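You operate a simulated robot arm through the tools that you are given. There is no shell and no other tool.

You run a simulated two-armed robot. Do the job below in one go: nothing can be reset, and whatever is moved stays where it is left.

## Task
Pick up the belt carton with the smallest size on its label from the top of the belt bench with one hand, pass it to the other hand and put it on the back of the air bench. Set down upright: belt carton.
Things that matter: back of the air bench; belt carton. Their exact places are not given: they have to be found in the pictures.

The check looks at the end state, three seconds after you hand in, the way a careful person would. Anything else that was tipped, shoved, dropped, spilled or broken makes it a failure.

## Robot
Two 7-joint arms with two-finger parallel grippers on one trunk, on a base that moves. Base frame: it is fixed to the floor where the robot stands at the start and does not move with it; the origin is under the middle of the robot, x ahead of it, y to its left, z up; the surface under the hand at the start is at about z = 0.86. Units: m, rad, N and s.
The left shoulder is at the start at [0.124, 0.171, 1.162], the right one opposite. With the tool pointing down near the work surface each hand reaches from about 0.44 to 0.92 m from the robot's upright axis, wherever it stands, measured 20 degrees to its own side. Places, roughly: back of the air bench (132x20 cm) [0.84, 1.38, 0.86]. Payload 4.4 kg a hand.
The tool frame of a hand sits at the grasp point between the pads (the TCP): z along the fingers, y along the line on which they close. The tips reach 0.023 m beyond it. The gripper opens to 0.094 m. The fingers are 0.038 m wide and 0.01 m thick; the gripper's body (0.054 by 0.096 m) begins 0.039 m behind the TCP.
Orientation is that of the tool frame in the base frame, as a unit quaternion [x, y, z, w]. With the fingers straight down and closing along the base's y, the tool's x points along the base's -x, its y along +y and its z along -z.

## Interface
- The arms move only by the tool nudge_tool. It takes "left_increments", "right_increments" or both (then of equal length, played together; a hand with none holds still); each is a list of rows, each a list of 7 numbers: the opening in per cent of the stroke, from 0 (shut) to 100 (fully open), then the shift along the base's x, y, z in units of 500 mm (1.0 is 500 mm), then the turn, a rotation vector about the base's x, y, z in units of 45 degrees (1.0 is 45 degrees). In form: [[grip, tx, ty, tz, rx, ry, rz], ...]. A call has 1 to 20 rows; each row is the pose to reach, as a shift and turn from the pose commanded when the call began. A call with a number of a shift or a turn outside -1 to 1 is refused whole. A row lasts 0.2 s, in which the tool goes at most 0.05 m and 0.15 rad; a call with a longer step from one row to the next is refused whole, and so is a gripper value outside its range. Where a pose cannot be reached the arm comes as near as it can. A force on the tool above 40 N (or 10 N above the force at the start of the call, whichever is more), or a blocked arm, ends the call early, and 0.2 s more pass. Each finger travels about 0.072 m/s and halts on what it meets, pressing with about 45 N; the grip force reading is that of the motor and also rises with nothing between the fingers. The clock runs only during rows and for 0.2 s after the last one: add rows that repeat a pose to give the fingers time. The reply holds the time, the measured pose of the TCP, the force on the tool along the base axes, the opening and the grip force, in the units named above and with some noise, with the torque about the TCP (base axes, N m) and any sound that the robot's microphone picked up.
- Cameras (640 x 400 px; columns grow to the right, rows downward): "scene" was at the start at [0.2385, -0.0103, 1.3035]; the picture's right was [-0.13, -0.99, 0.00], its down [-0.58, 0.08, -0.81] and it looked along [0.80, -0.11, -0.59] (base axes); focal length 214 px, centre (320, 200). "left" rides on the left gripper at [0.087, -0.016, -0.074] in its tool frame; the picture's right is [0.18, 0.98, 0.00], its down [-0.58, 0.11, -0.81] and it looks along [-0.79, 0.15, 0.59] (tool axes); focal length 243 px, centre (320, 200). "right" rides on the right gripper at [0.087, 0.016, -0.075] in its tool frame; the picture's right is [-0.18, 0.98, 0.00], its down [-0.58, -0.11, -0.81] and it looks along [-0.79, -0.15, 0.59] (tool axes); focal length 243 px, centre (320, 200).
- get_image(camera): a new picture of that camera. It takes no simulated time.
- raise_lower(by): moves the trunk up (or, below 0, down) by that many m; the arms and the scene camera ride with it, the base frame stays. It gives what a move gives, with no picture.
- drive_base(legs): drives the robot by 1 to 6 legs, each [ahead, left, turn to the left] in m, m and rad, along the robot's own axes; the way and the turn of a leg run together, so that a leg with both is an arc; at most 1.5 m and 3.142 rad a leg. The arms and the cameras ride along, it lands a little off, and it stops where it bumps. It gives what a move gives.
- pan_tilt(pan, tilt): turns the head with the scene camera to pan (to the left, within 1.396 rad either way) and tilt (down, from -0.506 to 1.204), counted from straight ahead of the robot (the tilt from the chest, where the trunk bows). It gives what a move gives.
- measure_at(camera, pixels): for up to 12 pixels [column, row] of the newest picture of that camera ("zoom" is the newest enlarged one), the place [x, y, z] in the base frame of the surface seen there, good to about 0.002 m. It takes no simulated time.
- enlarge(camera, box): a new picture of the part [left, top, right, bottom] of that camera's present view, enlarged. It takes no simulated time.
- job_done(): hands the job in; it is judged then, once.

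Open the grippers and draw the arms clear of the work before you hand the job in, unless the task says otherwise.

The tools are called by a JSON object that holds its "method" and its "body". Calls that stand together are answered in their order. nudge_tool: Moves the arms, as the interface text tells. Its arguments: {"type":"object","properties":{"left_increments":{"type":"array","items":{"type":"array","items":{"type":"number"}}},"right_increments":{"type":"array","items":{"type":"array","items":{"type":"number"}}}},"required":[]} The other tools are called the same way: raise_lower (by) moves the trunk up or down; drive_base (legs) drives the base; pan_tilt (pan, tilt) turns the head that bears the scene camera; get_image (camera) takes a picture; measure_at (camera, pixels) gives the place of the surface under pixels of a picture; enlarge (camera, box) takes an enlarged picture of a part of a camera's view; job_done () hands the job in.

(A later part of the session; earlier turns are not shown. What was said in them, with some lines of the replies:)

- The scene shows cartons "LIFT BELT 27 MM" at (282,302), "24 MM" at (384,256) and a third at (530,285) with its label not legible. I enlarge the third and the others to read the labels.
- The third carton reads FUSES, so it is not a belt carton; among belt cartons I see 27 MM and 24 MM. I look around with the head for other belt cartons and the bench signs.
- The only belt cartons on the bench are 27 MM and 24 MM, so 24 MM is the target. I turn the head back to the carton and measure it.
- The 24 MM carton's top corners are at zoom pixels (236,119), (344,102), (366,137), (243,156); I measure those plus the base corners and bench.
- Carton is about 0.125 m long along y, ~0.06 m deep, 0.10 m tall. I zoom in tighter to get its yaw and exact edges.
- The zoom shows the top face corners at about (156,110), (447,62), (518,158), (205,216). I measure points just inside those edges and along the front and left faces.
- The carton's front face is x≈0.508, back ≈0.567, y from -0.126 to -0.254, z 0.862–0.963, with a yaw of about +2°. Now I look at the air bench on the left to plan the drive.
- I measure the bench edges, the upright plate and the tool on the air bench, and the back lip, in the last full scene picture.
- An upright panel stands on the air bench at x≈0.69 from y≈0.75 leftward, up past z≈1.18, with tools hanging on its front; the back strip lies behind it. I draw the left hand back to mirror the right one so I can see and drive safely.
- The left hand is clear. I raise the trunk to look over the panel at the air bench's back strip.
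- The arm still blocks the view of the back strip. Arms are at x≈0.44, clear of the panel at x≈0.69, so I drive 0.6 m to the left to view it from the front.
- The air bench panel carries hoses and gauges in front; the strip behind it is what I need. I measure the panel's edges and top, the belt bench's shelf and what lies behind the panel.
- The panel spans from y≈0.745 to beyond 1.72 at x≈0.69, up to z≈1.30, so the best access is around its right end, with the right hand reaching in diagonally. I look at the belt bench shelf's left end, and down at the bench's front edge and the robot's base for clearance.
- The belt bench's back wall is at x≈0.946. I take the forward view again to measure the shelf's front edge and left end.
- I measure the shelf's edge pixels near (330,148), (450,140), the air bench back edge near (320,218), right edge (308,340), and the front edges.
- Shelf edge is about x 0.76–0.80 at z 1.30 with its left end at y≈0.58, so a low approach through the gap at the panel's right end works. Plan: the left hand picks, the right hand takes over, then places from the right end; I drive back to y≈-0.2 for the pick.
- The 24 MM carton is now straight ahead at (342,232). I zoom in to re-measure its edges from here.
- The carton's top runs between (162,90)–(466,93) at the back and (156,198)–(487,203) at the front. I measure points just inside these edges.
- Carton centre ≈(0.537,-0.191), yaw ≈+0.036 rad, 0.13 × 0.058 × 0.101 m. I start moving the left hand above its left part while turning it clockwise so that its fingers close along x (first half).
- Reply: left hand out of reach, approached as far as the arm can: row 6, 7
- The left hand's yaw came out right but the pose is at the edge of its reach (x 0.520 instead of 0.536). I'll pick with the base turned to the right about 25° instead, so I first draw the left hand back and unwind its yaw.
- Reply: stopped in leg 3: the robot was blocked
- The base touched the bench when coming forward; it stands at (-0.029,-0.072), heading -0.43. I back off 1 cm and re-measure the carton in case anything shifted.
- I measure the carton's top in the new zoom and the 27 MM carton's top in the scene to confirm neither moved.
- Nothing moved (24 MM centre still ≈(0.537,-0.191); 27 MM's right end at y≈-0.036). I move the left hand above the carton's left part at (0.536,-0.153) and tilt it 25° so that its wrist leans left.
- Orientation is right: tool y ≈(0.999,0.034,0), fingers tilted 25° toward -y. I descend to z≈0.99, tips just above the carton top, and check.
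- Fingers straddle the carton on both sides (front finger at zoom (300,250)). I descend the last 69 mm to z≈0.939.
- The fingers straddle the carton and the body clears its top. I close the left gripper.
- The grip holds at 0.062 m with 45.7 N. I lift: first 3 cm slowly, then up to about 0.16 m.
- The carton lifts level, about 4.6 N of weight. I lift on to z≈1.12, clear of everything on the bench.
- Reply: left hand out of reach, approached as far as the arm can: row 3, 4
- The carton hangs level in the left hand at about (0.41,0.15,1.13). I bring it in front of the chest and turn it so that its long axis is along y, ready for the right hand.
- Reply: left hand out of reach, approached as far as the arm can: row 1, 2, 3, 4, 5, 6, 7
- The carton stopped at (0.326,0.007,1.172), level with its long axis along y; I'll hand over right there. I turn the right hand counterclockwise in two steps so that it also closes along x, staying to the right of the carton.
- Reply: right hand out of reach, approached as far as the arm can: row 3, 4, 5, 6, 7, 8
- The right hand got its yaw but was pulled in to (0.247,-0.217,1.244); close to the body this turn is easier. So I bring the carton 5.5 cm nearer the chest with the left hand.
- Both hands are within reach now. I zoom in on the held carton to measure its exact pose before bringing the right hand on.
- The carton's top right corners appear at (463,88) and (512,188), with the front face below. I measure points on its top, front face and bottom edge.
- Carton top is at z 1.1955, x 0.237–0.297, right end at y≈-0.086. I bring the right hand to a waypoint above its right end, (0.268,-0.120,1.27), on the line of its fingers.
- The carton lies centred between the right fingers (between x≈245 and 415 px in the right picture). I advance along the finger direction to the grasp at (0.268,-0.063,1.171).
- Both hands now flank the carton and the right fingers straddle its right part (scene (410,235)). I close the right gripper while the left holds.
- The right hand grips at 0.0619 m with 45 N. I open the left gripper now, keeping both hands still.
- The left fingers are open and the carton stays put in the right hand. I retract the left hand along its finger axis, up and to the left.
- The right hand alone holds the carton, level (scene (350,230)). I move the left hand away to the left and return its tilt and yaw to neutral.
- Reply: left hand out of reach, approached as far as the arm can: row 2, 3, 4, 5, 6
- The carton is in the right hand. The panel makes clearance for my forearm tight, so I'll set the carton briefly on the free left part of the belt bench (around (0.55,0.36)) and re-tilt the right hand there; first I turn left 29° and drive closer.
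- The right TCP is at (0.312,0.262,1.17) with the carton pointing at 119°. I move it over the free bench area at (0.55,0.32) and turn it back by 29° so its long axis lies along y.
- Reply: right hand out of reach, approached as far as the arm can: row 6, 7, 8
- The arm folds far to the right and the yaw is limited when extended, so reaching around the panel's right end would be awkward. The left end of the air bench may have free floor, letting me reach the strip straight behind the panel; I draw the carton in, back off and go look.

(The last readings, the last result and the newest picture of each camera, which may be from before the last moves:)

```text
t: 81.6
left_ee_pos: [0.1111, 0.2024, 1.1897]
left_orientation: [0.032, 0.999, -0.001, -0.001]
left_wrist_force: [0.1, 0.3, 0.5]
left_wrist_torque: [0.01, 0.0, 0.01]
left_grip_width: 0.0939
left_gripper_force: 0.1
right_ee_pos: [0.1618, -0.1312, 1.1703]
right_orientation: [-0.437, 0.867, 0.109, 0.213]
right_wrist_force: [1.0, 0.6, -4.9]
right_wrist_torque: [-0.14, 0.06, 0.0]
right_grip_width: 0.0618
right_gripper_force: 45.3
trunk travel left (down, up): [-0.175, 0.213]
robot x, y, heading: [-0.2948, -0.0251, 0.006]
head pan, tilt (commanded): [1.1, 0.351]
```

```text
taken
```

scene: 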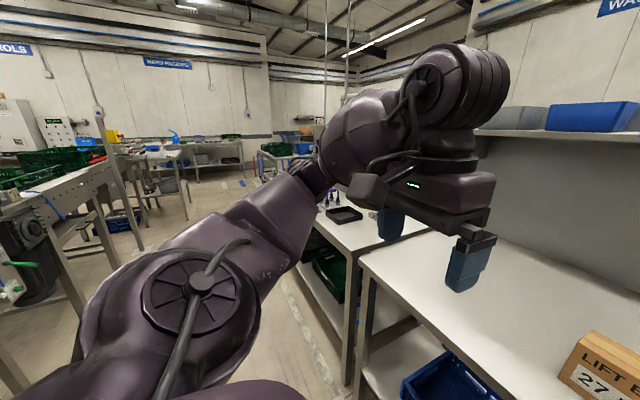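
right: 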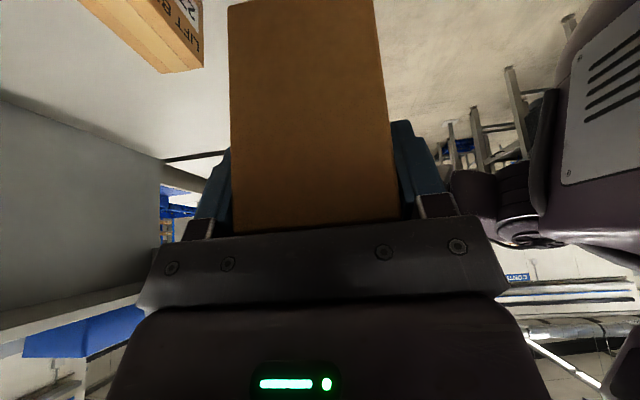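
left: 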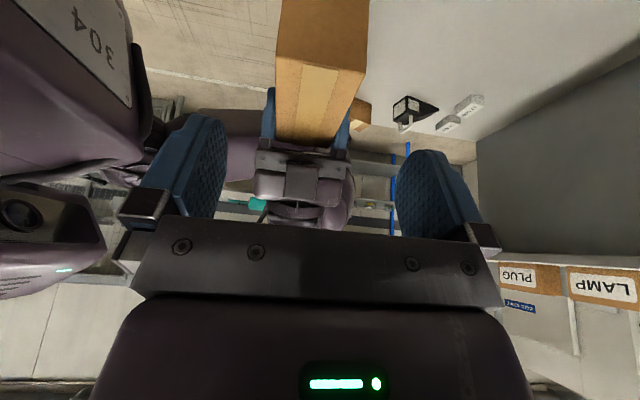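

There's an aisle on the left between the air bench and a conveyor. I measure floor points and the nearby structures to judge free space.

{"method": "measure_at", "body": {"camera": "scene", "pixels": [[100, 290], [45, 225], [85, 345], [200, 215], [180, 160], [240, 180], [120, 150], [265, 155], [150, 240], [60, 200], [290, 280], [250, 140]]}}

{"method": "enlarge", "body": {"camera": "scene", "box": [0, 100, 330, 306]}}

```text
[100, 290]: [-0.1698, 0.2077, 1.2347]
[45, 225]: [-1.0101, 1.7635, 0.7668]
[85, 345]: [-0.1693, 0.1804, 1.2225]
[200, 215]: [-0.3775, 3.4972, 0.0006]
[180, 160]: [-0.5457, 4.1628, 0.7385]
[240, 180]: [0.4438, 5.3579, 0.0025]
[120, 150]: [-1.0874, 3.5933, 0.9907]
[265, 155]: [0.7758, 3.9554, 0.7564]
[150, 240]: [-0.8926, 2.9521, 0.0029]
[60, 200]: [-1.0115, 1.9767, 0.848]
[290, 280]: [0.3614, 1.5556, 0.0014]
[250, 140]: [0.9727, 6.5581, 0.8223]
```

```text
1.94 times, centred on (165, 203) of scene
```

zoom: 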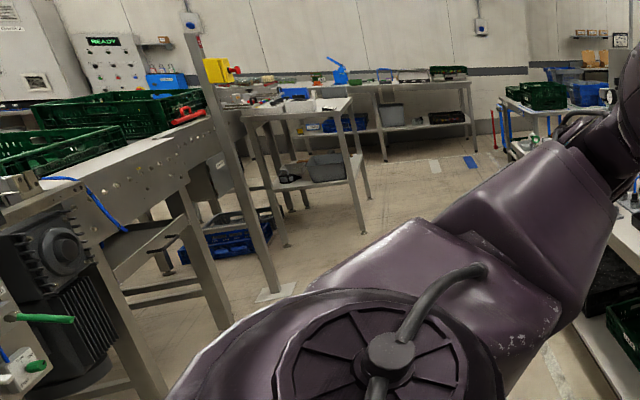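

The aisle is about 1.3 m wide (conveyor face at x≈-1.01, bench front at 0.33), with free floor to y≈3.9. I drive 1.3 m to the left along it and look again.

{"method": "drive_base", "body": {"legs": [[0, 1.3, 0]]}}

{"method": "pan_tilt", "body": {"pan": 0.75, "tilt": 0.5}}

{"method": "get_image", "body": {"camera": "scene"}}

{"method": "pan_tilt", "body": {"pan": 0.0, "tilt": 0.45}}

{"method": "get_image", "body": {"camera": "scene"}}

```text
t: 93.3
left_ee_pos: [0.1206, 1.5024, 1.1897]
left_orientation: [0.041, 0.999, -0.001, -0.001]
left_wrist_force: [-0.1, 0.0, -0.6]
left_wrist_torque: [0.02, 0.01, -0.03]
left_grip_width: 0.0942
left_gripper_force: 0.1
right_ee_pos: [0.164, 1.1664, 1.1712]
right_orientation: [-0.429, 0.871, 0.106, 0.214]
right_wrist_force: [0.0, -0.4, -4.4]
right_wrist_torque: [-0.1, 0.1, 0.02]
right_grip_width: 0.0619
right_gripper_force: 45.4
trunk travel left (down, up): [-0.175, 0.213]
robot x, y, heading: [-0.2867, 1.2814, -0.011]
head pan, tilt (commanded): [1.1, 0.351]
```

```text
t: 94.1
left_ee_pos: [0.1203, 1.501, 1.1888]
left_orientation: [0.041, 0.999, -0.002, -0.001]
left_wrist_force: [0.6, -0.9, -0.4]
left_wrist_torque: [-0.04, 0.0, 0.04]
left_grip_width: 0.0938
left_gripper_force: 0.2
right_ee_pos: [0.1635, 1.1665, 1.1706]
right_orientation: [-0.428, 0.872, 0.106, 0.215]
right_wrist_force: [-0.5, -0.2, -4.1]
right_wrist_torque: [-0.13, 0.1, 0.04]
right_grip_width: 0.062
right_gripper_force: 45.3
trunk travel left (down, up): [-0.175, 0.213]
robot x, y, heading: [-0.2889, 1.2799, -0.011]
head pan, tilt (commanded): [0.75, 0.499]
```

```text
taken
```

scene: 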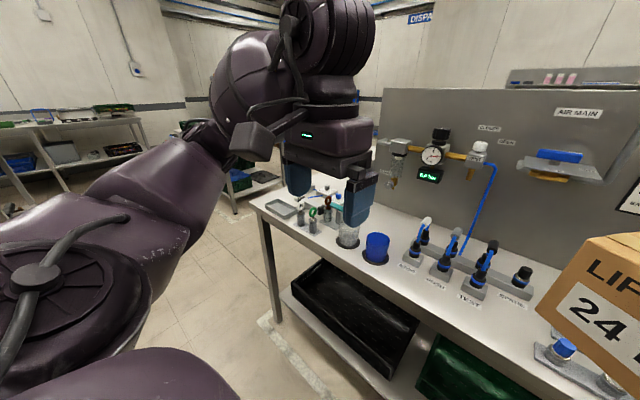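

```text
t: 95.2
left_ee_pos: [0.1202, 1.5026, 1.19]
left_orientation: [0.042, 0.999, -0.001, -0.001]
left_wrist_force: [0.0, -0.9, 0.6]
left_wrist_torque: [0.03, 0.01, 0.02]
left_grip_width: 0.0939
left_gripper_force: 0.1
right_ee_pos: [0.1639, 1.1673, 1.1706]
right_orientation: [-0.429, 0.871, 0.106, 0.214]
right_wrist_force: [-0.3, -0.7, -4.3]
right_wrist_torque: [-0.15, 0.13, 0.0]
right_grip_width: 0.062
right_gripper_force: 45.6
trunk travel left (down, up): [-0.175, 0.213]
robot x, y, heading: [-0.2903, 1.2823, -0.012]
head pan, tilt (commanded): [0.0, 0.45]
```

```text
taken
```

scene: 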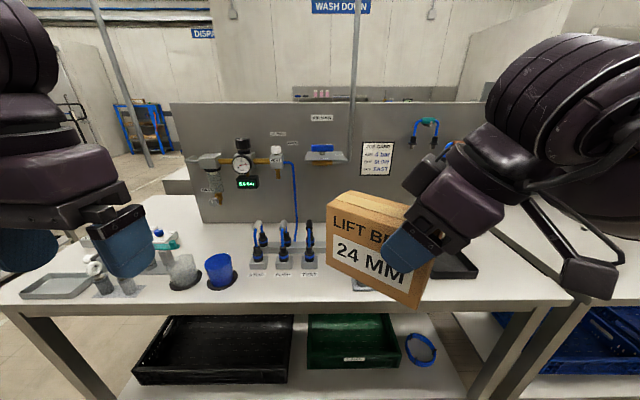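

The air bench's panel ends at about (175,110) with open bench to its left. I measure the panel's left end, the bench's left edge and what stands behind.

{"method": "measure_at", "body": {"camera": "scene", "pixels": [[176, 108], [205, 215], [160, 200], [140, 200], [175, 185], [178, 172], [60, 250], [20, 295], [150, 150], [120, 180], [260, 103], [190, 200]]}}

{"method": "enlarge", "body": {"camera": "scene", "box": [60, 90, 260, 250]}}

```text
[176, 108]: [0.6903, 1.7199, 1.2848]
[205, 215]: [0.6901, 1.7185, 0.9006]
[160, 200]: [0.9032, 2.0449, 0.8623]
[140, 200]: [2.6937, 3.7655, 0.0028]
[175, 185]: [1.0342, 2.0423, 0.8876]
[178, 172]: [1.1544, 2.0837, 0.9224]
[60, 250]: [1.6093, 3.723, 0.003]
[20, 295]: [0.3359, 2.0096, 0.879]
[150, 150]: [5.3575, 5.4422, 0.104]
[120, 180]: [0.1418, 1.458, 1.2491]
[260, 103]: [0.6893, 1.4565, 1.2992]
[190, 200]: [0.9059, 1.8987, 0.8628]
```

```text
2.50 times, centred on (160, 170) of scene
```

zoom: 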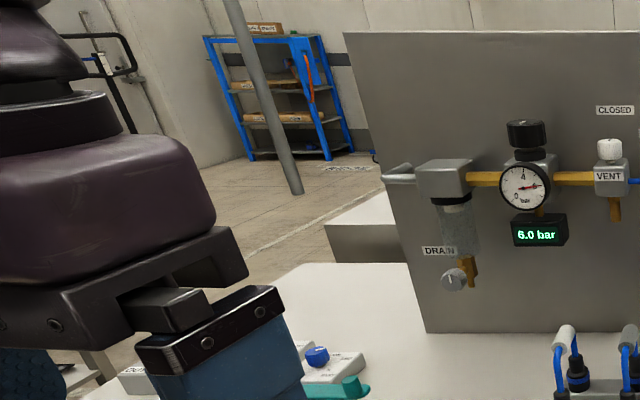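

The panel ends at y≈1.72, while the strip runs to y≈2.04, so the back of the bench is wide open around (0.84,1.95). I drive on 0.97 m to the left at this distance and then look at the placing area.

{"method": "drive_base", "body": {"legs": [[0, 0.97, 0.012]]}}

{"method": "pan_tilt", "body": {"pan": -0.2, "tilt": 0.55}}

{"method": "get_image", "body": {"camera": "scene"}}

```text
t: 104.1
left_ee_pos: [0.1225, 2.481, 1.1887]
left_orientation: [0.035, 0.999, -0.002, -0.001]
left_wrist_force: [-0.1, 0.6, -0.5]
left_wrist_torque: [-0.01, 0.02, 0.01]
left_grip_width: 0.0941
left_gripper_force: 0.0
right_ee_pos: [0.172, 2.1486, 1.1694]
right_orientation: [-0.434, 0.869, 0.107, 0.214]
right_wrist_force: [0.0, -0.1, -3.5]
right_wrist_torque: [-0.13, 0.09, 0.03]
right_grip_width: 0.062
right_gripper_force: 44.6
trunk travel left (down, up): [-0.175, 0.213]
robot x, y, heading: [-0.2797, 2.2527, 0.002]
head pan, tilt (commanded): [0.0, 0.45]
```

```text
t: 104.8
left_ee_pos: [0.1233, 2.4813, 1.1895]
left_orientation: [0.034, 0.999, -0.002, -0.001]
left_wrist_force: [0.2, 0.2, -0.7]
left_wrist_torque: [0.01, -0.01, -0.01]
left_grip_width: 0.094
left_gripper_force: 0.1
right_ee_pos: [0.17, 2.1478, 1.1701]
right_orientation: [-0.434, 0.869, 0.107, 0.214]
right_wrist_force: [1.2, 0.4, -4.6]
right_wrist_torque: [-0.13, 0.08, -0.01]
right_grip_width: 0.0618
right_gripper_force: 45.3
trunk travel left (down, up): [-0.175, 0.213]
robot x, y, heading: [-0.2848, 2.2528, 0.001]
head pan, tilt (commanded): [-0.201, 0.55]
```

```text
taken
```

scene: 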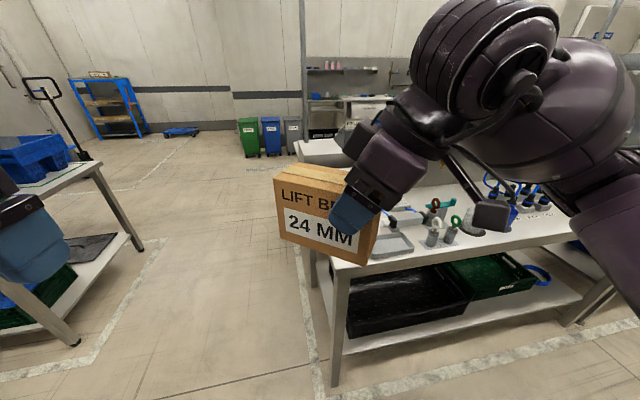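

A second table stands on the left near (90,180). I measure it and the air bench's left edge, to keep the left arm and base clear.

{"method": "measure_at", "body": {"camera": "scene", "pixels": [[95, 168], [75, 342], [142, 245], [60, 185], [20, 150], [355, 262], [330, 380], [310, 160], [330, 150], [435, 215], [450, 225], [470, 230]]}}

```text
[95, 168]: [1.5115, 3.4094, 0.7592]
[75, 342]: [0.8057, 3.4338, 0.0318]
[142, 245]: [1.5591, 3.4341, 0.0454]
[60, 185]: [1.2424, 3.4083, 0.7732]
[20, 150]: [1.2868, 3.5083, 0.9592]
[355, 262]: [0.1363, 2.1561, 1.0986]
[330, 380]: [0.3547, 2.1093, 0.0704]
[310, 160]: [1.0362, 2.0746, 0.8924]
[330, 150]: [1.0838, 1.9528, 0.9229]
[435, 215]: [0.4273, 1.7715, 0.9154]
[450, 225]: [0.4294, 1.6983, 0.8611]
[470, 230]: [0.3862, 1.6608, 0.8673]
```

The other table is far away (y≥3.4). I turn the carton with the right hand so its long axis points ahead (x), in two steps, moving it 15 cm to the right.

{"method": "nudge_tool", "body": {"right_increments": [[0, 0, -0.04, 0, 0, 0, -0.16], [0, 0, -0.08, 0, 0, 0, -0.32], [0, 0, -0.12, 0, 0, 0, -0.48], [0, 0, -0.16, 0, 0, 0, -0.64], [0, 0, -0.2, 0, 0, 0, -0.8], [0, 0, -0.25, 0, 0, 0, -0.96], [0, 0, -0.3, 0, 0, 0, -1.0], [0, 0, -0.3, 0, 0, 0, -1.0]]}}

{"method": "nudge_tool", "body": {"right_increments": [[0, 0.04, 0, 0, 0, 0, -0.09], [0, 0.08, 0, 0, 0, 0, -0.17], [0, 0.08, 0, 0, 0, 0, -0.17]]}}

{"method": "get_image", "body": {"camera": "scene"}}

```text
t: 106.6
left_ee_pos: [0.124, 2.4803, 1.1895]
left_orientation: [0.034, 0.999, -0.002, 0.0]
left_wrist_force: [-0.3, -0.7, -0.6]
left_wrist_torque: [0.0, 0.03, 0.01]
left_grip_width: 0.0939
left_gripper_force: 0.1
right_ee_pos: [0.1786, 1.9867, 1.1716]
right_orientation: [-0.069, 0.969, 0.018, 0.238]
right_wrist_force: [0.4, -0.4, -3.6]
right_wrist_torque: [0.03, 0.15, 0.0]
right_grip_width: 0.0617
right_gripper_force: 45.2
right hand out of reach, approached as far as the arm can: row 3, 4, 5, 6, 7
trunk travel left (down, up): [-0.175, 0.213]
robot x, y, heading: [-0.2798, 2.2545, 0.005]
head pan, tilt (commanded): [-0.201, 0.55]
```

```text
t: 107.4
left_ee_pos: [0.1224, 2.4824, 1.19]
left_orientation: [0.034, 0.999, -0.002, -0.001]
left_wrist_force: [0.3, 0.4, 0.1]
left_wrist_torque: [0.04, 0.01, 0.0]
left_grip_width: 0.094
left_gripper_force: 0.0
right_ee_pos: [0.2109, 1.9963, 1.1691]
right_orientation: [-0.004, 0.971, 0.001, 0.239]
right_wrist_force: [0.0, 0.4, -4.5]
right_wrist_torque: [0.03, 0.13, 0.02]
right_grip_width: 0.0619
right_gripper_force: 44.9
trunk travel left (down, up): [-0.175, 0.213]
robot x, y, heading: [-0.2781, 2.2541, -0.004]
head pan, tilt (commanded): [-0.201, 0.55]
```

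```text
taken
```

scene: 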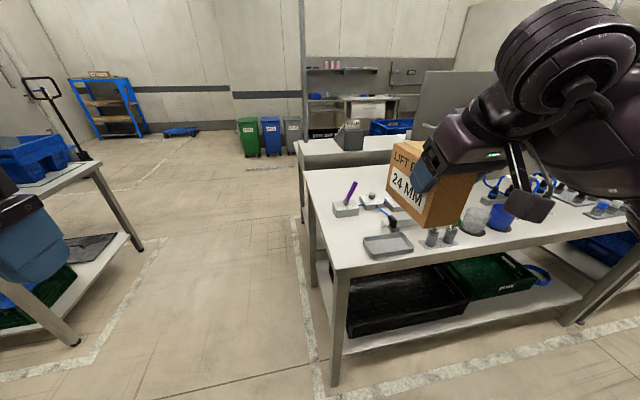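

The carton now points along +x. I zoom on the bench's left part to see what lies near the placing spot.

{"method": "enlarge", "body": {"camera": "scene", "box": [290, 110, 530, 270]}}

```text
2.50 times, centred on (410, 190) of scene
```

zoom: 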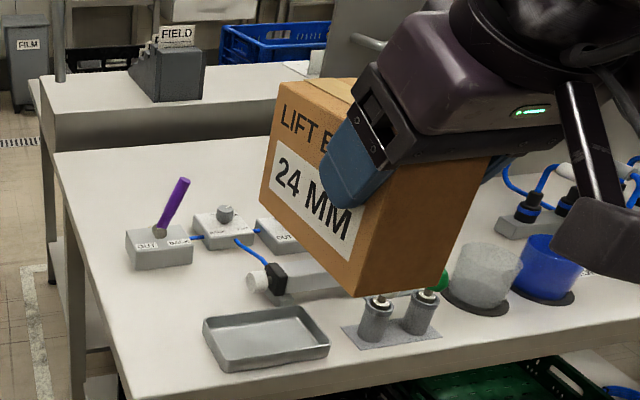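

{"method": "measure_at", "body": {"camera": "zoom", "pixels": [[185, 182], [155, 245], [130, 240], [188, 240], [225, 212], [220, 235], [285, 235], [70, 170], [215, 160], [165, 180], [240, 190], [250, 250]]}}

{"method": "measure_at", "body": {"camera": "zoom", "pixels": [[375, 300], [430, 293], [270, 320], [490, 250], [545, 240], [530, 195], [350, 40], [125, 160], [90, 360], [100, 300], [260, 280], [175, 90]]}}

```text
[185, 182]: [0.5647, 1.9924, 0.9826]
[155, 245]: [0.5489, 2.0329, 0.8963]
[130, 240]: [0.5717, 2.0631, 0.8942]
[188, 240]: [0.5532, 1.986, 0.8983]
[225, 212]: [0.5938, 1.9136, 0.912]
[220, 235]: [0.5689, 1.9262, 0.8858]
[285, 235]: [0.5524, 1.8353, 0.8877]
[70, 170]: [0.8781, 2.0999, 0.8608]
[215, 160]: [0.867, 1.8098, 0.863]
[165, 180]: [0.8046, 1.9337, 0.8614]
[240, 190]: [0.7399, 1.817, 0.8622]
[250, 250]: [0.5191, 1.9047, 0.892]
```

```text
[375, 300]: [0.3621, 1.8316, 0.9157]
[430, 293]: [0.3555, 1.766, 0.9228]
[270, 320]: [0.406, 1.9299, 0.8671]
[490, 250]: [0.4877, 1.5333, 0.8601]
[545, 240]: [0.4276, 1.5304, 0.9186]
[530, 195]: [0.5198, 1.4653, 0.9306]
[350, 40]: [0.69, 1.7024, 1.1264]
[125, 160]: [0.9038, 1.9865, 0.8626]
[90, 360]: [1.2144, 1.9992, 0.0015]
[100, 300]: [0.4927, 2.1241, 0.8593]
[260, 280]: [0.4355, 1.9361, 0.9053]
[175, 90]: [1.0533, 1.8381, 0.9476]
```

Behind x≈0.70 the bench is empty at y 1.8–2.05; the highest thing in front is the purple lever at (0.565,1.992), z≈0.99. I raise the trunk 0.10 m for clearance and drive 0.25 m forward.

{"method": "raise_lower", "body": {"by": 0.1}}

{"method": "drive_base", "body": {"legs": [[0.25, 0, 0.003]]}}

{"method": "get_image", "body": {"camera": "scene"}}

```text
t: 108.7
left_ee_pos: [0.1226, 2.4823, 1.2883]
left_orientation: [0.035, 0.999, -0.002, -0.002]
left_wrist_force: [0.2, 0.1, 0.1]
left_wrist_torque: [0.03, 0.02, 0.03]
left_grip_width: 0.0939
left_gripper_force: 0.1
right_ee_pos: [0.2116, 1.9974, 1.2696]
right_orientation: [-0.004, 0.971, 0.002, 0.239]
right_wrist_force: [-0.4, 0.2, -5.0]
right_wrist_torque: [-0.02, 0.18, 0.01]
right_grip_width: 0.062
right_gripper_force: 44.9
trunk travel left (down, up): [-0.275, 0.113]
robot x, y, heading: [-0.2836, 2.2575, 0.005]
head pan, tilt (commanded): [-0.201, 0.55]
```

```text
t: 110.5
left_ee_pos: [0.371, 2.4843, 1.2891]
left_orientation: [0.033, 0.999, -0.001, -0.002]
left_wrist_force: [0.9, 0.0, 0.4]
left_wrist_torque: [0.0, 0.02, 0.0]
left_grip_width: 0.0941
left_gripper_force: 0.0
right_ee_pos: [0.4628, 1.9981, 1.27]
right_orientation: [-0.007, 0.971, 0.003, 0.24]
right_wrist_force: [1.3, -0.4, -4.8]
right_wrist_torque: [0.03, 0.17, 0.01]
right_grip_width: 0.0618
right_gripper_force: 45.3
trunk travel left (down, up): [-0.275, 0.113]
robot x, y, heading: [-0.0325, 2.2555, 0.005]
head pan, tilt (commanded): [-0.201, 0.55]
```

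```text
taken
```

scene: 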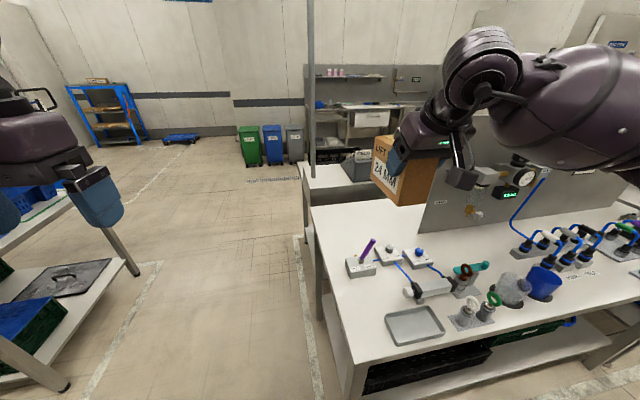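

The base is at (-0.033,2.256) and the carton is clear above the bench items. I extend the right hand to above the spot, (0.80,1.92,1.17).

{"method": "nudge_tool", "body": {"right_increments": [[0, 0.08, -0.02, 0, 0, 0, 0], [0, 0.165, -0.04, 0, 0, 0, 0], [0, 0.25, -0.06, 0, 0, 0, 0], [0, 0.335, -0.08, 0, 0, 0, 0], [0, 0.42, -0.1, -0.03, 0, 0, 0], [0, 0.505, -0.12, -0.07, 0, 0, 0], [0, 0.59, -0.14, -0.12, 0, 0, 0], [0, 0.674, -0.156, -0.17, 0, 0, 0.01], [0, 0.674, -0.156, -0.2, 0, 0, 0.01], [0, 0.674, -0.156, -0.2, 0, 0, 0.01]]}}

{"method": "get_image", "body": {"camera": "scene"}}

{"method": "get_image", "body": {"camera": "right"}}

```text
refused: row 7 steps farther than a row can; nothing moved
```

```text
taken
```

scene: 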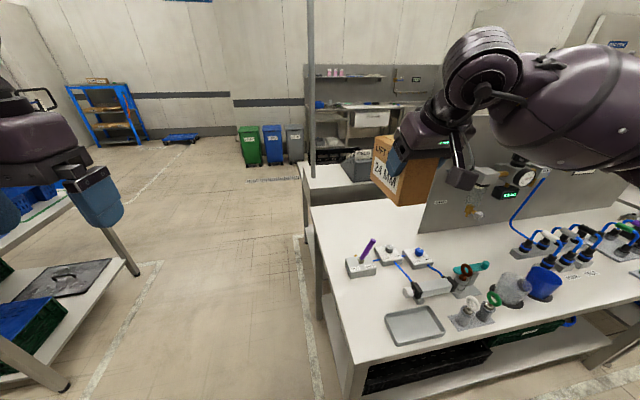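

```text
taken
```

right: 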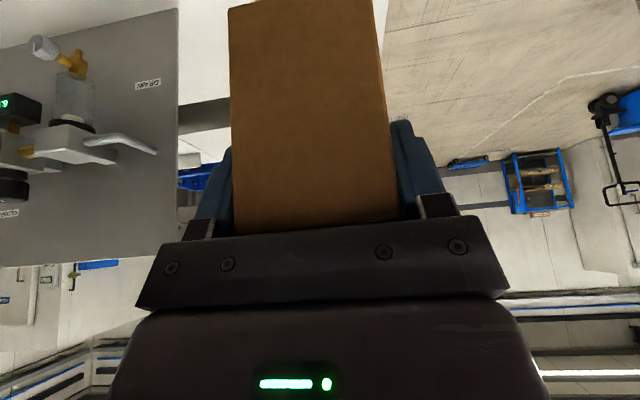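

The call was refused for one step slightly too long; nothing moved. I repeat it with smaller steps.

{"method": "nudge_tool", "body": {"right_increments": [[0, 0.075, -0.018, 0, 0, 0, 0], [0, 0.15, -0.036, 0, 0, 0, 0], [0, 0.225, -0.054, 0, 0, 0, 0], [0, 0.3, -0.072, 0, 0, 0, 0], [0, 0.375, -0.09, -0.02, 0, 0, 0], [0, 0.45, -0.108, -0.05, 0, 0, 0], [0, 0.525, -0.124, -0.09, 0, 0, 0], [0, 0.6, -0.14, -0.13, 0, 0, 0.005], [0, 0.674, -0.156, -0.17, 0, 0, 0.01], [0, 0.674, -0.156, -0.2, 0, 0, 0.01], [0, 0.674, -0.156, -0.2, 0, 0, 0.01]]}}

{"method": "get_image", "body": {"camera": "scene"}}

{"method": "get_image", "body": {"camera": "right"}}

```text
t: 113.0
left_ee_pos: [0.3708, 2.4831, 1.2893]
left_orientation: [0.032, 0.999, -0.003, -0.001]
left_wrist_force: [-0.3, 0.2, -0.5]
left_wrist_torque: [0.02, -0.02, 0.0]
left_grip_width: 0.0939
left_gripper_force: 0.0
right_ee_pos: [0.799, 1.9221, 1.1685]
right_orientation: [-0.01, 0.971, 0.002, 0.239]
right_wrist_force: [0.4, -0.5, -2.9]
right_wrist_torque: [0.03, 0.16, 0.01]
right_grip_width: 0.0619
right_gripper_force: 44.9
trunk travel left (down, up): [-0.275, 0.113]
robot x, y, heading: [-0.0327, 2.2554, 0.004]
head pan, tilt (commanded): [-0.201, 0.55]
```

```text
taken
```

scene: 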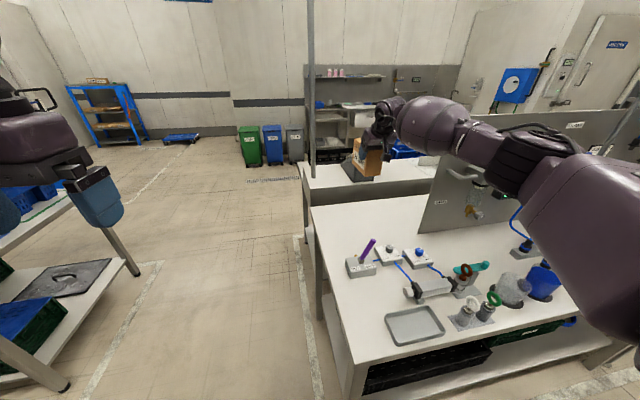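

```text
taken
```

right: 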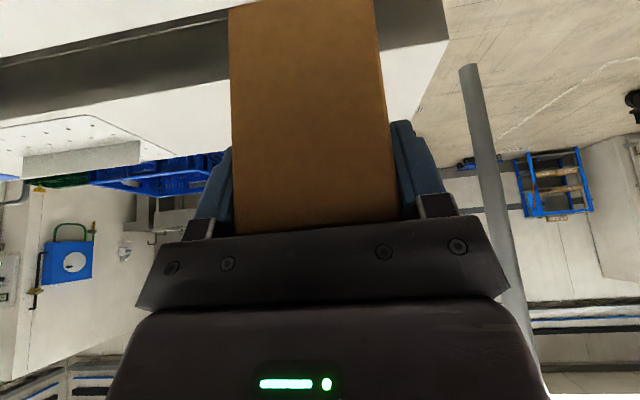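

The hand is above the spot. I measure points on the forearm and elbow relative to the panel and the filter assembly at (475,200).

{"method": "measure_at", "body": {"camera": "scene", "pixels": [[390, 115], [435, 140], [470, 145], [500, 170], [520, 190], [545, 180], [480, 185], [475, 205], [455, 170], [440, 160], [590, 260], [365, 160]]}}

{"method": "enlarge", "body": {"camera": "scene", "box": [330, 80, 570, 240]}}

```text
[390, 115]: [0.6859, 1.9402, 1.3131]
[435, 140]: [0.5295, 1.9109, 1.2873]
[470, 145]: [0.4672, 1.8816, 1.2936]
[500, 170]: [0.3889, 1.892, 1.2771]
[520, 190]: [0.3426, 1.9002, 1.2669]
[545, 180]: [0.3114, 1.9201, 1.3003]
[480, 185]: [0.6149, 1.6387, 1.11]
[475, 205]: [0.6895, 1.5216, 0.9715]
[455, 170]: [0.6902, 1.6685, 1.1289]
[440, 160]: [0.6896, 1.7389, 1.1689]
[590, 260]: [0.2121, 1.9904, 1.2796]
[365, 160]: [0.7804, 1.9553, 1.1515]
```

```text
2.50 times, centred on (450, 160) of scene
```

zoom: 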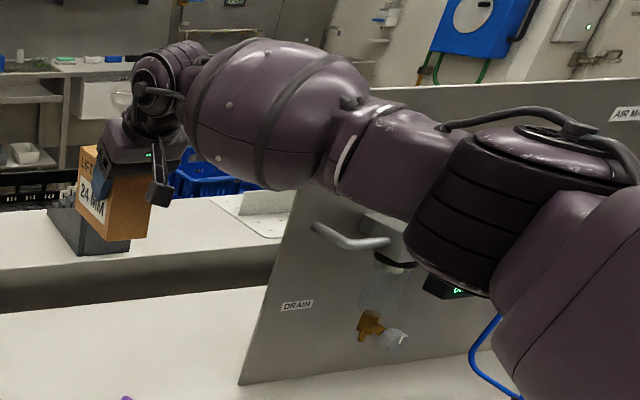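

The forearm passes about 7 cm left of the filter assembly and high above the bench items. I descend toward z≈0.947, just above contact.

{"method": "nudge_tool", "body": {"right_increments": [[0, 0, 0, -0.08, 0, 0, -0.01], [0, 0, 0, -0.16, 0, 0, -0.02], [0, 0, 0, -0.24, 0, 0, -0.02], [0, 0, 0, -0.32, 0, 0, -0.02], [0, 0, 0, -0.39, 0, 0, -0.02], [0, 0, 0, -0.443, 0, 0, -0.02], [0, 0, 0, -0.443, 0, 0, -0.02]]}}

{"method": "enlarge", "body": {"camera": "scene", "box": [330, 80, 570, 240]}}

{"method": "get_image", "body": {"camera": "right"}}

```text
t: 114.5
left_ee_pos: [0.3717, 2.483, 1.2887]
left_orientation: [0.032, 0.999, -0.002, -0.001]
left_wrist_force: [0.0, -0.5, 0.7]
left_wrist_torque: [0.03, 0.05, 0.02]
left_grip_width: 0.094
left_gripper_force: 0.0
right_ee_pos: [0.7985, 1.9205, 0.9495]
right_orientation: [-0.001, 0.971, 0.002, 0.24]
right_wrist_force: [-0.1, -0.2, -3.7]
right_wrist_torque: [0.0, 0.18, 0.01]
right_grip_width: 0.0621
right_gripper_force: 45.0
trunk travel left (down, up): [-0.275, 0.113]
robot x, y, heading: [-0.0315, 2.2558, 0.0]
head pan, tilt (commanded): [-0.201, 0.55]
```

```text
2.50 times, centred on (450, 160) of scene
```

zoom: 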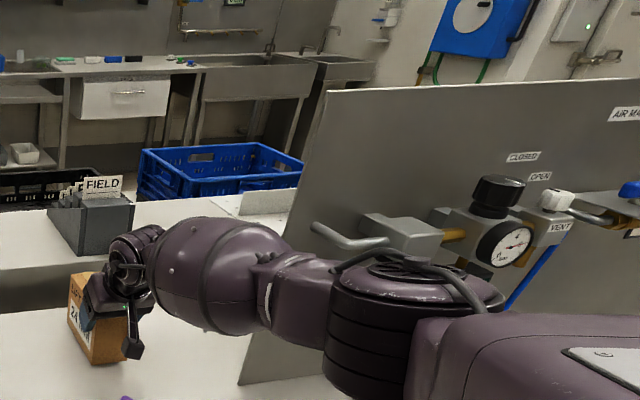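

```text
taken
```

right: 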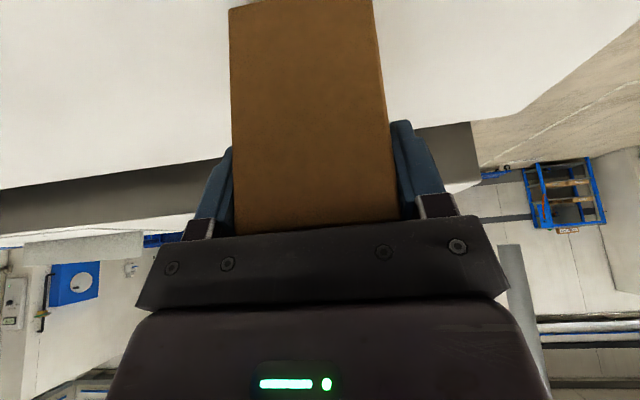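

TCP z is 0.9495, about 1 cm above contact. I lower by 8 mm and then in 2–3 mm steps, watching the force.

{"method": "nudge_tool", "body": {"right_increments": [[0, 0, 0, -0.008, 0, 0, 0], [0, 0, 0, -0.014, 0, 0, 0], [0, 0, 0, -0.018, 0, 0, 0], [0, 0, 0, -0.018, 0, 0, 0]]}}

{"method": "enlarge", "body": {"camera": "scene", "box": [340, 170, 420, 234]}}

```text
t: 115.5
left_ee_pos: [0.3703, 2.4828, 1.2894]
left_orientation: [0.032, 0.999, -0.001, 0.0]
left_wrist_force: [0.0, 0.4, 0.6]
left_wrist_torque: [0.0, 0.01, 0.01]
left_grip_width: 0.0941
left_gripper_force: 0.1
right_ee_pos: [0.7981, 1.9206, 0.9399]
right_orientation: [-0.002, 0.971, 0.001, 0.239]
right_wrist_force: [0.1, 0.6, -3.5]
right_wrist_torque: [-0.02, 0.16, 0.0]
right_grip_width: 0.062
right_gripper_force: 45.2
trunk travel left (down, up): [-0.275, 0.113]
robot x, y, heading: [-0.035, 2.2552, 0.008]
head pan, tilt (commanded): [-0.201, 0.55]
```

```text
6.25 times, centred on (380, 202) of scene
```

zoom: 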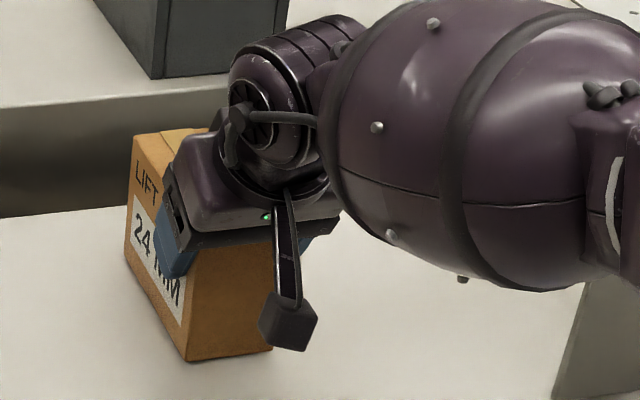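

Still hanging free at z 0.940. I measure the carton's lower edge near (190,350) and (130,250) against the bench to find the gap.

{"method": "measure_at", "body": {"camera": "zoom", "pixels": [[192, 352], [260, 345], [128, 248], [225, 350], [150, 290], [170, 320], [190, 375], [110, 270], [225, 300], [140, 150], [150, 140], [205, 131]]}}

{"method": "nudge_tool", "body": {"right_increments": [[0, 0, 0, -0.003, 0, 0, 0], [0, 0, 0, -0.005, 0, 0, 0], [0, 0, 0, -0.005, 0, 0, 0]]}}

```text
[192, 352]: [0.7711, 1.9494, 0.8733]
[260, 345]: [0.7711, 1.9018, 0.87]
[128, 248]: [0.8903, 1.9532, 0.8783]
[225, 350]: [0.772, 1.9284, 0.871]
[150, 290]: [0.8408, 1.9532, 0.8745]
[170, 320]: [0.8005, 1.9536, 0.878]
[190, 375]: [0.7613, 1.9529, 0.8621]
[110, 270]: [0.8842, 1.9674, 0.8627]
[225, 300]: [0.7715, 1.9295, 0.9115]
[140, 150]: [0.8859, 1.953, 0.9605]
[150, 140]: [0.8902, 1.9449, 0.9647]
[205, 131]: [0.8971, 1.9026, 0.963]
```

```text
t: 116.3
left_ee_pos: [0.3707, 2.4846, 1.2899]
left_orientation: [0.031, 1.0, -0.002, 0.0]
left_wrist_force: [0.4, -0.6, -0.4]
left_wrist_torque: [0.0, 0.0, 0.01]
left_grip_width: 0.094
left_gripper_force: 0.2
right_ee_pos: [0.7987, 1.9195, 0.9371]
right_orientation: [-0.002, 0.971, 0.001, 0.24]
right_wrist_force: [0.7, -0.9, -0.1]
right_wrist_torque: [-0.14, -0.22, -0.08]
right_grip_width: 0.0618
right_gripper_force: 45.4
trunk travel left (down, up): [-0.275, 0.113]
robot x, y, heading: [-0.0331, 2.2563, 0.003]
head pan, tilt (commanded): [-0.201, 0.55]
```

The weight reading dropped from -3.5 to about 0 N: the carton touches the bench. I lower one more millimetre to seat it, then open the gripper.

{"method": "nudge_tool", "body": {"right_increments": [[0, 0, 0, -0.002, 0, 0, 0], [0, 0, 0, -0.002, 0, 0, 0]]}}

{"method": "enlarge", "body": {"camera": "scene", "box": [340, 170, 420, 234]}}

```text
t: 117.0
left_ee_pos: [0.3703, 2.4825, 1.2905]
left_orientation: [0.032, 0.999, -0.001, -0.001]
left_wrist_force: [0.0, -0.4, 0.1]
left_wrist_torque: [0.02, 0.0, -0.02]
left_grip_width: 0.0941
left_gripper_force: 0.1
right_ee_pos: [0.7991, 1.9202, 0.9372]
right_orientation: [-0.002, 0.971, 0.0, 0.24]
right_wrist_force: [1.1, -2.5, 4.7]
right_wrist_torque: [-0.4, -0.71, -0.23]
right_grip_width: 0.0616
right_gripper_force: 44.9
trunk travel left (down, up): [-0.275, 0.113]
robot x, y, heading: [-0.0308, 2.2535, 0.003]
head pan, tilt (commanded): [-0.201, 0.55]
```

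```text
6.25 times, centred on (380, 202) of scene
```

zoom: 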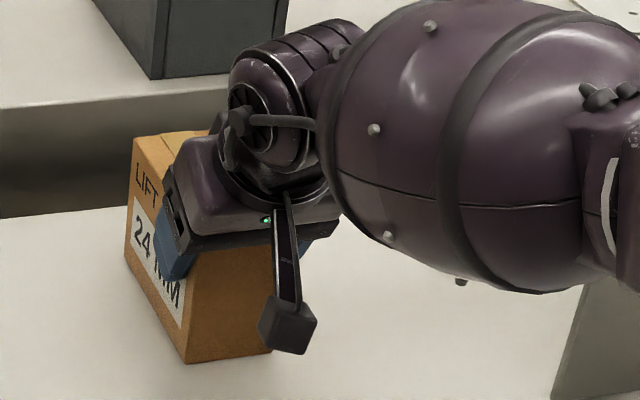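

The bench now carries the carton (4.7 N upward). I open the right gripper while holding the hand still.

{"method": "nudge_tool", "body": {"right_increments": [[15, 0, 0, 0, 0, 0, 0], [35, 0, 0, 0, 0, 0, 0], [65, 0, 0, 0, 0, 0, 0], [100, 0, 0, 0, 0, 0, 0], [100, 0, 0, 0, 0, 0, 0], [100, 0, 0, 0, 0, 0, 0]]}}

{"method": "enlarge", "body": {"camera": "scene", "box": [340, 170, 420, 234]}}

{"method": "get_image", "body": {"camera": "right"}}

```text
t: 118.3
left_ee_pos: [0.3702, 2.4835, 1.2904]
left_orientation: [0.032, 0.999, -0.003, -0.001]
left_wrist_force: [1.2, 0.4, -0.3]
left_wrist_torque: [-0.04, -0.02, -0.01]
left_grip_width: 0.0939
left_gripper_force: 0.0
right_ee_pos: [0.7987, 1.9215, 0.936]
right_orientation: [-0.002, 0.971, 0.001, 0.24]
right_wrist_force: [-0.5, 0.7, 0.2]
right_wrist_torque: [-0.03, 0.02, 0.03]
right_grip_width: 0.0942
right_gripper_force: 0.0
trunk travel left (down, up): [-0.275, 0.113]
robot x, y, heading: [-0.0339, 2.259, 0.002]
head pan, tilt (commanded): [-0.201, 0.55]
```

```text
6.25 times, centred on (380, 202) of scene
```

zoom: 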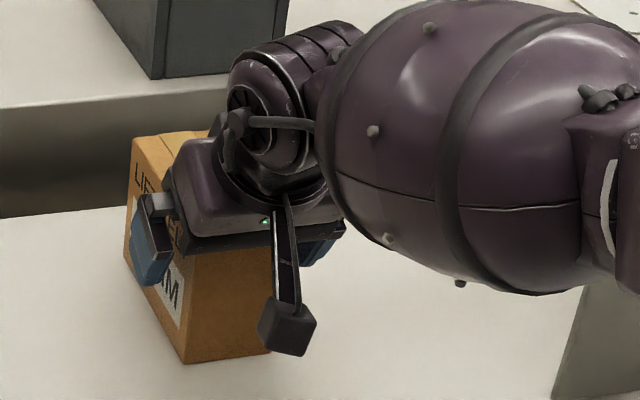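

```text
taken
```

right: 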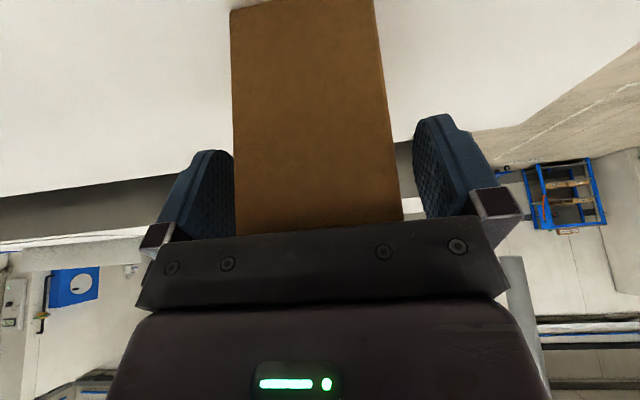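

The fingers are open on both sides and the carton stands by itself. I withdraw the right hand slowly along its finger axis, up and back.

{"method": "nudge_tool", "body": {"right_increments": [[100, -0.014, 0, 0.027, 0, 0, 0], [100, -0.028, 0, 0.054, 0, 0, 0], [100, -0.056, 0, 0.107, 0, 0, 0], [100, -0.084, 0, 0.16, 0, 0, 0], [100, -0.111, 0, 0.213, 0, 0, 0], [100, -0.12, 0, 0.3, 0, 0, 0], [100, -0.12, 0, 0.38, 0, 0, 0], [100, -0.12, 0, 0.46, 0, 0, 0], [100, -0.12, 0, 0.46, 0, 0, 0]]}}

{"method": "get_image", "body": {"camera": "scene"}}

{"method": "get_image", "body": {"camera": "right"}}

```text
t: 120.3
left_ee_pos: [0.3715, 2.4833, 1.2896]
left_orientation: [0.033, 0.999, -0.002, 0.0]
left_wrist_force: [-0.5, -0.1, -0.1]
left_wrist_torque: [0.02, 0.01, -0.02]
left_grip_width: 0.0941
left_gripper_force: 0.0
right_ee_pos: [0.7392, 1.9205, 1.1659]
right_orientation: [-0.001, 0.971, 0.0, 0.24]
right_wrist_force: [0.2, 0.9, -0.2]
right_wrist_torque: [0.02, 0.03, 0.0]
right_grip_width: 0.0941
right_gripper_force: 0.0
trunk travel left (down, up): [-0.275, 0.113]
robot x, y, heading: [-0.0286, 2.2554, 0.003]
head pan, tilt (commanded): [-0.201, 0.55]
```

```text
taken
```

scene: 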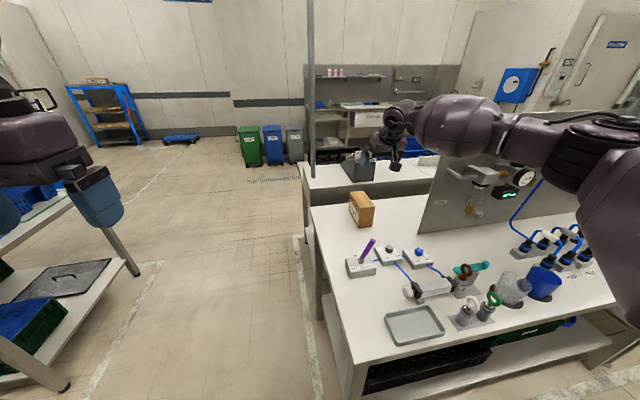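

```text
taken
```

right: 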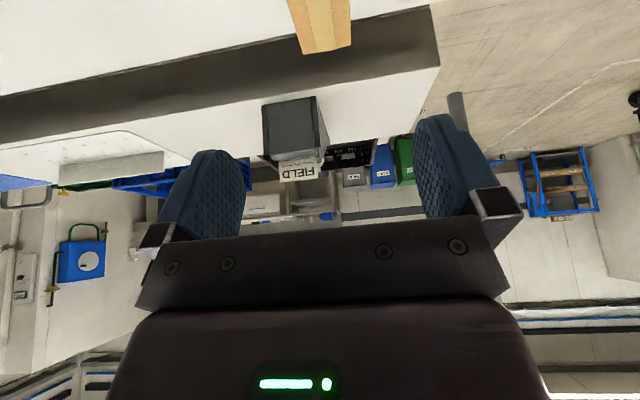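

The carton stands upright on the back of the air bench at (361,209). I zoom in and measure it while drawing nothing further yet.

{"method": "enlarge", "body": {"camera": "scene", "box": [320, 170, 420, 250]}}

{"method": "measure_at", "body": {"camera": "zoom", "pixels": [[195, 140], [255, 140], [345, 235], [275, 245], [275, 350], [340, 345], [190, 200], [230, 180], [310, 290], [300, 240]]}}

```text
5.00 times, centred on (370, 210) of scene
```

zoom: 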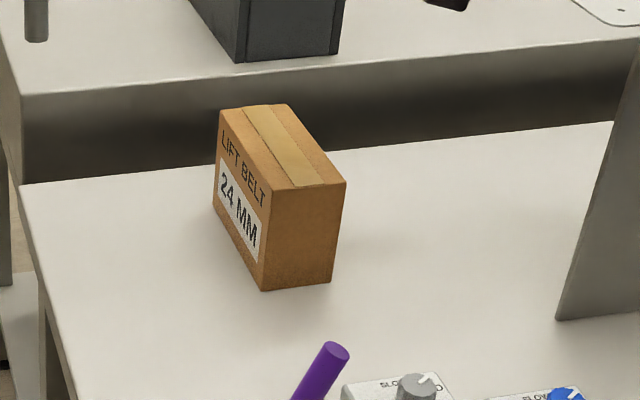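

```text
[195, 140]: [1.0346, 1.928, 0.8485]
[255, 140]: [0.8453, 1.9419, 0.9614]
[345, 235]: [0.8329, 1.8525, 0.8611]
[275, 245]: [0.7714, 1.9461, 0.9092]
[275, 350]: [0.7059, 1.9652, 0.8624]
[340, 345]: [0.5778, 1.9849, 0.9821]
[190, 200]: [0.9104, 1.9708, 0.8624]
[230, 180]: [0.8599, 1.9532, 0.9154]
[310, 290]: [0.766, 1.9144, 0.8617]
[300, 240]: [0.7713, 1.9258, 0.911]
```

The carton stands flat: near face x≈0.771, left face y≈1.953, top z≈0.963, all inside the strip. I retract the right arm the way it came.

{"method": "nudge_tool", "body": {"right_increments": [[100, -0.05, 0.01, 0.06, 0, 0, 0], [100, -0.12, 0.03, 0.1, 0, 0, 0], [100, -0.2, 0.05, 0.14, 0, 0, 0], [100, -0.28, 0.07, 0.17, 0, 0, 0], [100, -0.36, 0.09, 0.2, 0, 0, 0], [100, -0.44, 0.11, 0.2, 0, 0, 0], [100, -0.52, 0.13, 0.2, 0, 0, 0], [100, -0.578, 0.15, 0.2, 0, 0, 0], [100, -0.578, 0.15, 0.2, 0, 0, 0]]}}

{"method": "drive_base", "body": {"legs": [[-0.25, 0, 0]]}}

{"method": "get_image", "body": {"camera": "scene"}}

```text
t: 122.3
left_ee_pos: [0.3712, 2.4831, 1.2895]
left_orientation: [0.033, 0.999, -0.001, 0.0]
left_wrist_force: [-0.8, 0.2, 0.7]
left_wrist_torque: [0.02, 0.0, 0.01]
left_grip_width: 0.0938
left_gripper_force: 0.0
right_ee_pos: [0.4504, 1.9941, 1.267]
right_orientation: [-0.001, 0.971, 0.0, 0.239]
right_wrist_force: [0.8, -0.7, -0.5]
right_wrist_torque: [-0.03, -0.01, 0.0]
right_grip_width: 0.0939
right_gripper_force: 0.1
trunk travel left (down, up): [-0.275, 0.113]
robot x, y, heading: [-0.0269, 2.2574, 0.002]
head pan, tilt (commanded): [-0.201, 0.55]
```

```text
t: 124.2
left_ee_pos: [0.1193, 2.4826, 1.2884]
left_orientation: [0.031, 1.0, -0.001, -0.001]
left_wrist_force: [-0.8, 0.7, -1.4]
left_wrist_torque: [-0.01, -0.02, 0.0]
left_grip_width: 0.0941
left_gripper_force: 0.1
right_ee_pos: [0.1993, 1.9945, 1.2655]
right_orientation: [-0.003, 0.971, 0.001, 0.239]
right_wrist_force: [0.2, 0.2, 0.0]
right_wrist_torque: [-0.01, -0.01, 0.04]
right_grip_width: 0.094
right_gripper_force: 0.1
trunk travel left (down, up): [-0.275, 0.113]
robot x, y, heading: [-0.2809, 2.2529, 0.004]
head pan, tilt (commanded): [-0.201, 0.55]
```

```text
taken
```

scene: 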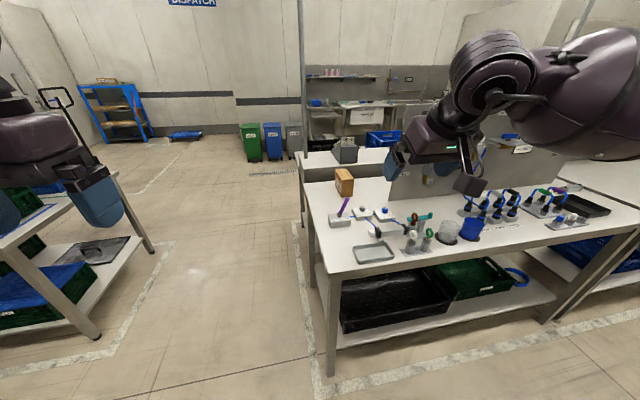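

The carton stands upright at the back of the air bench (345,182), both grippers are open and the arms are clear of the benches. I hand the job in.

{"method": "job_done", "body": {}}

```text
The job is handed in.
```

The 24 MM belt carton, the smallest size on the belt bench, now stands upright on the back of the air bench, and the job is handed in.

- **Choice:** The only belt cartons on the bench top were 27 MM and 24 MM. The third carton there was fuses.
- **Handover:** The left hand picked it up and passed it to the right hand in the air. The right hand set it down.
- **Final place:** It stands at about x 0.84, y 1.92, inside the back strip and left of the upright panel. After the release its top measured z 0.963, the same as on the belt bench.
- **Other objects:** The base touched the belt bench once while driving. I re-measured the 24 MM carton straight after and it had not shifted. I did not see anything else tipped or moved, but I did not go back for a last look at the belt bench.

Both grippers are open and the arms are clear of the benches.
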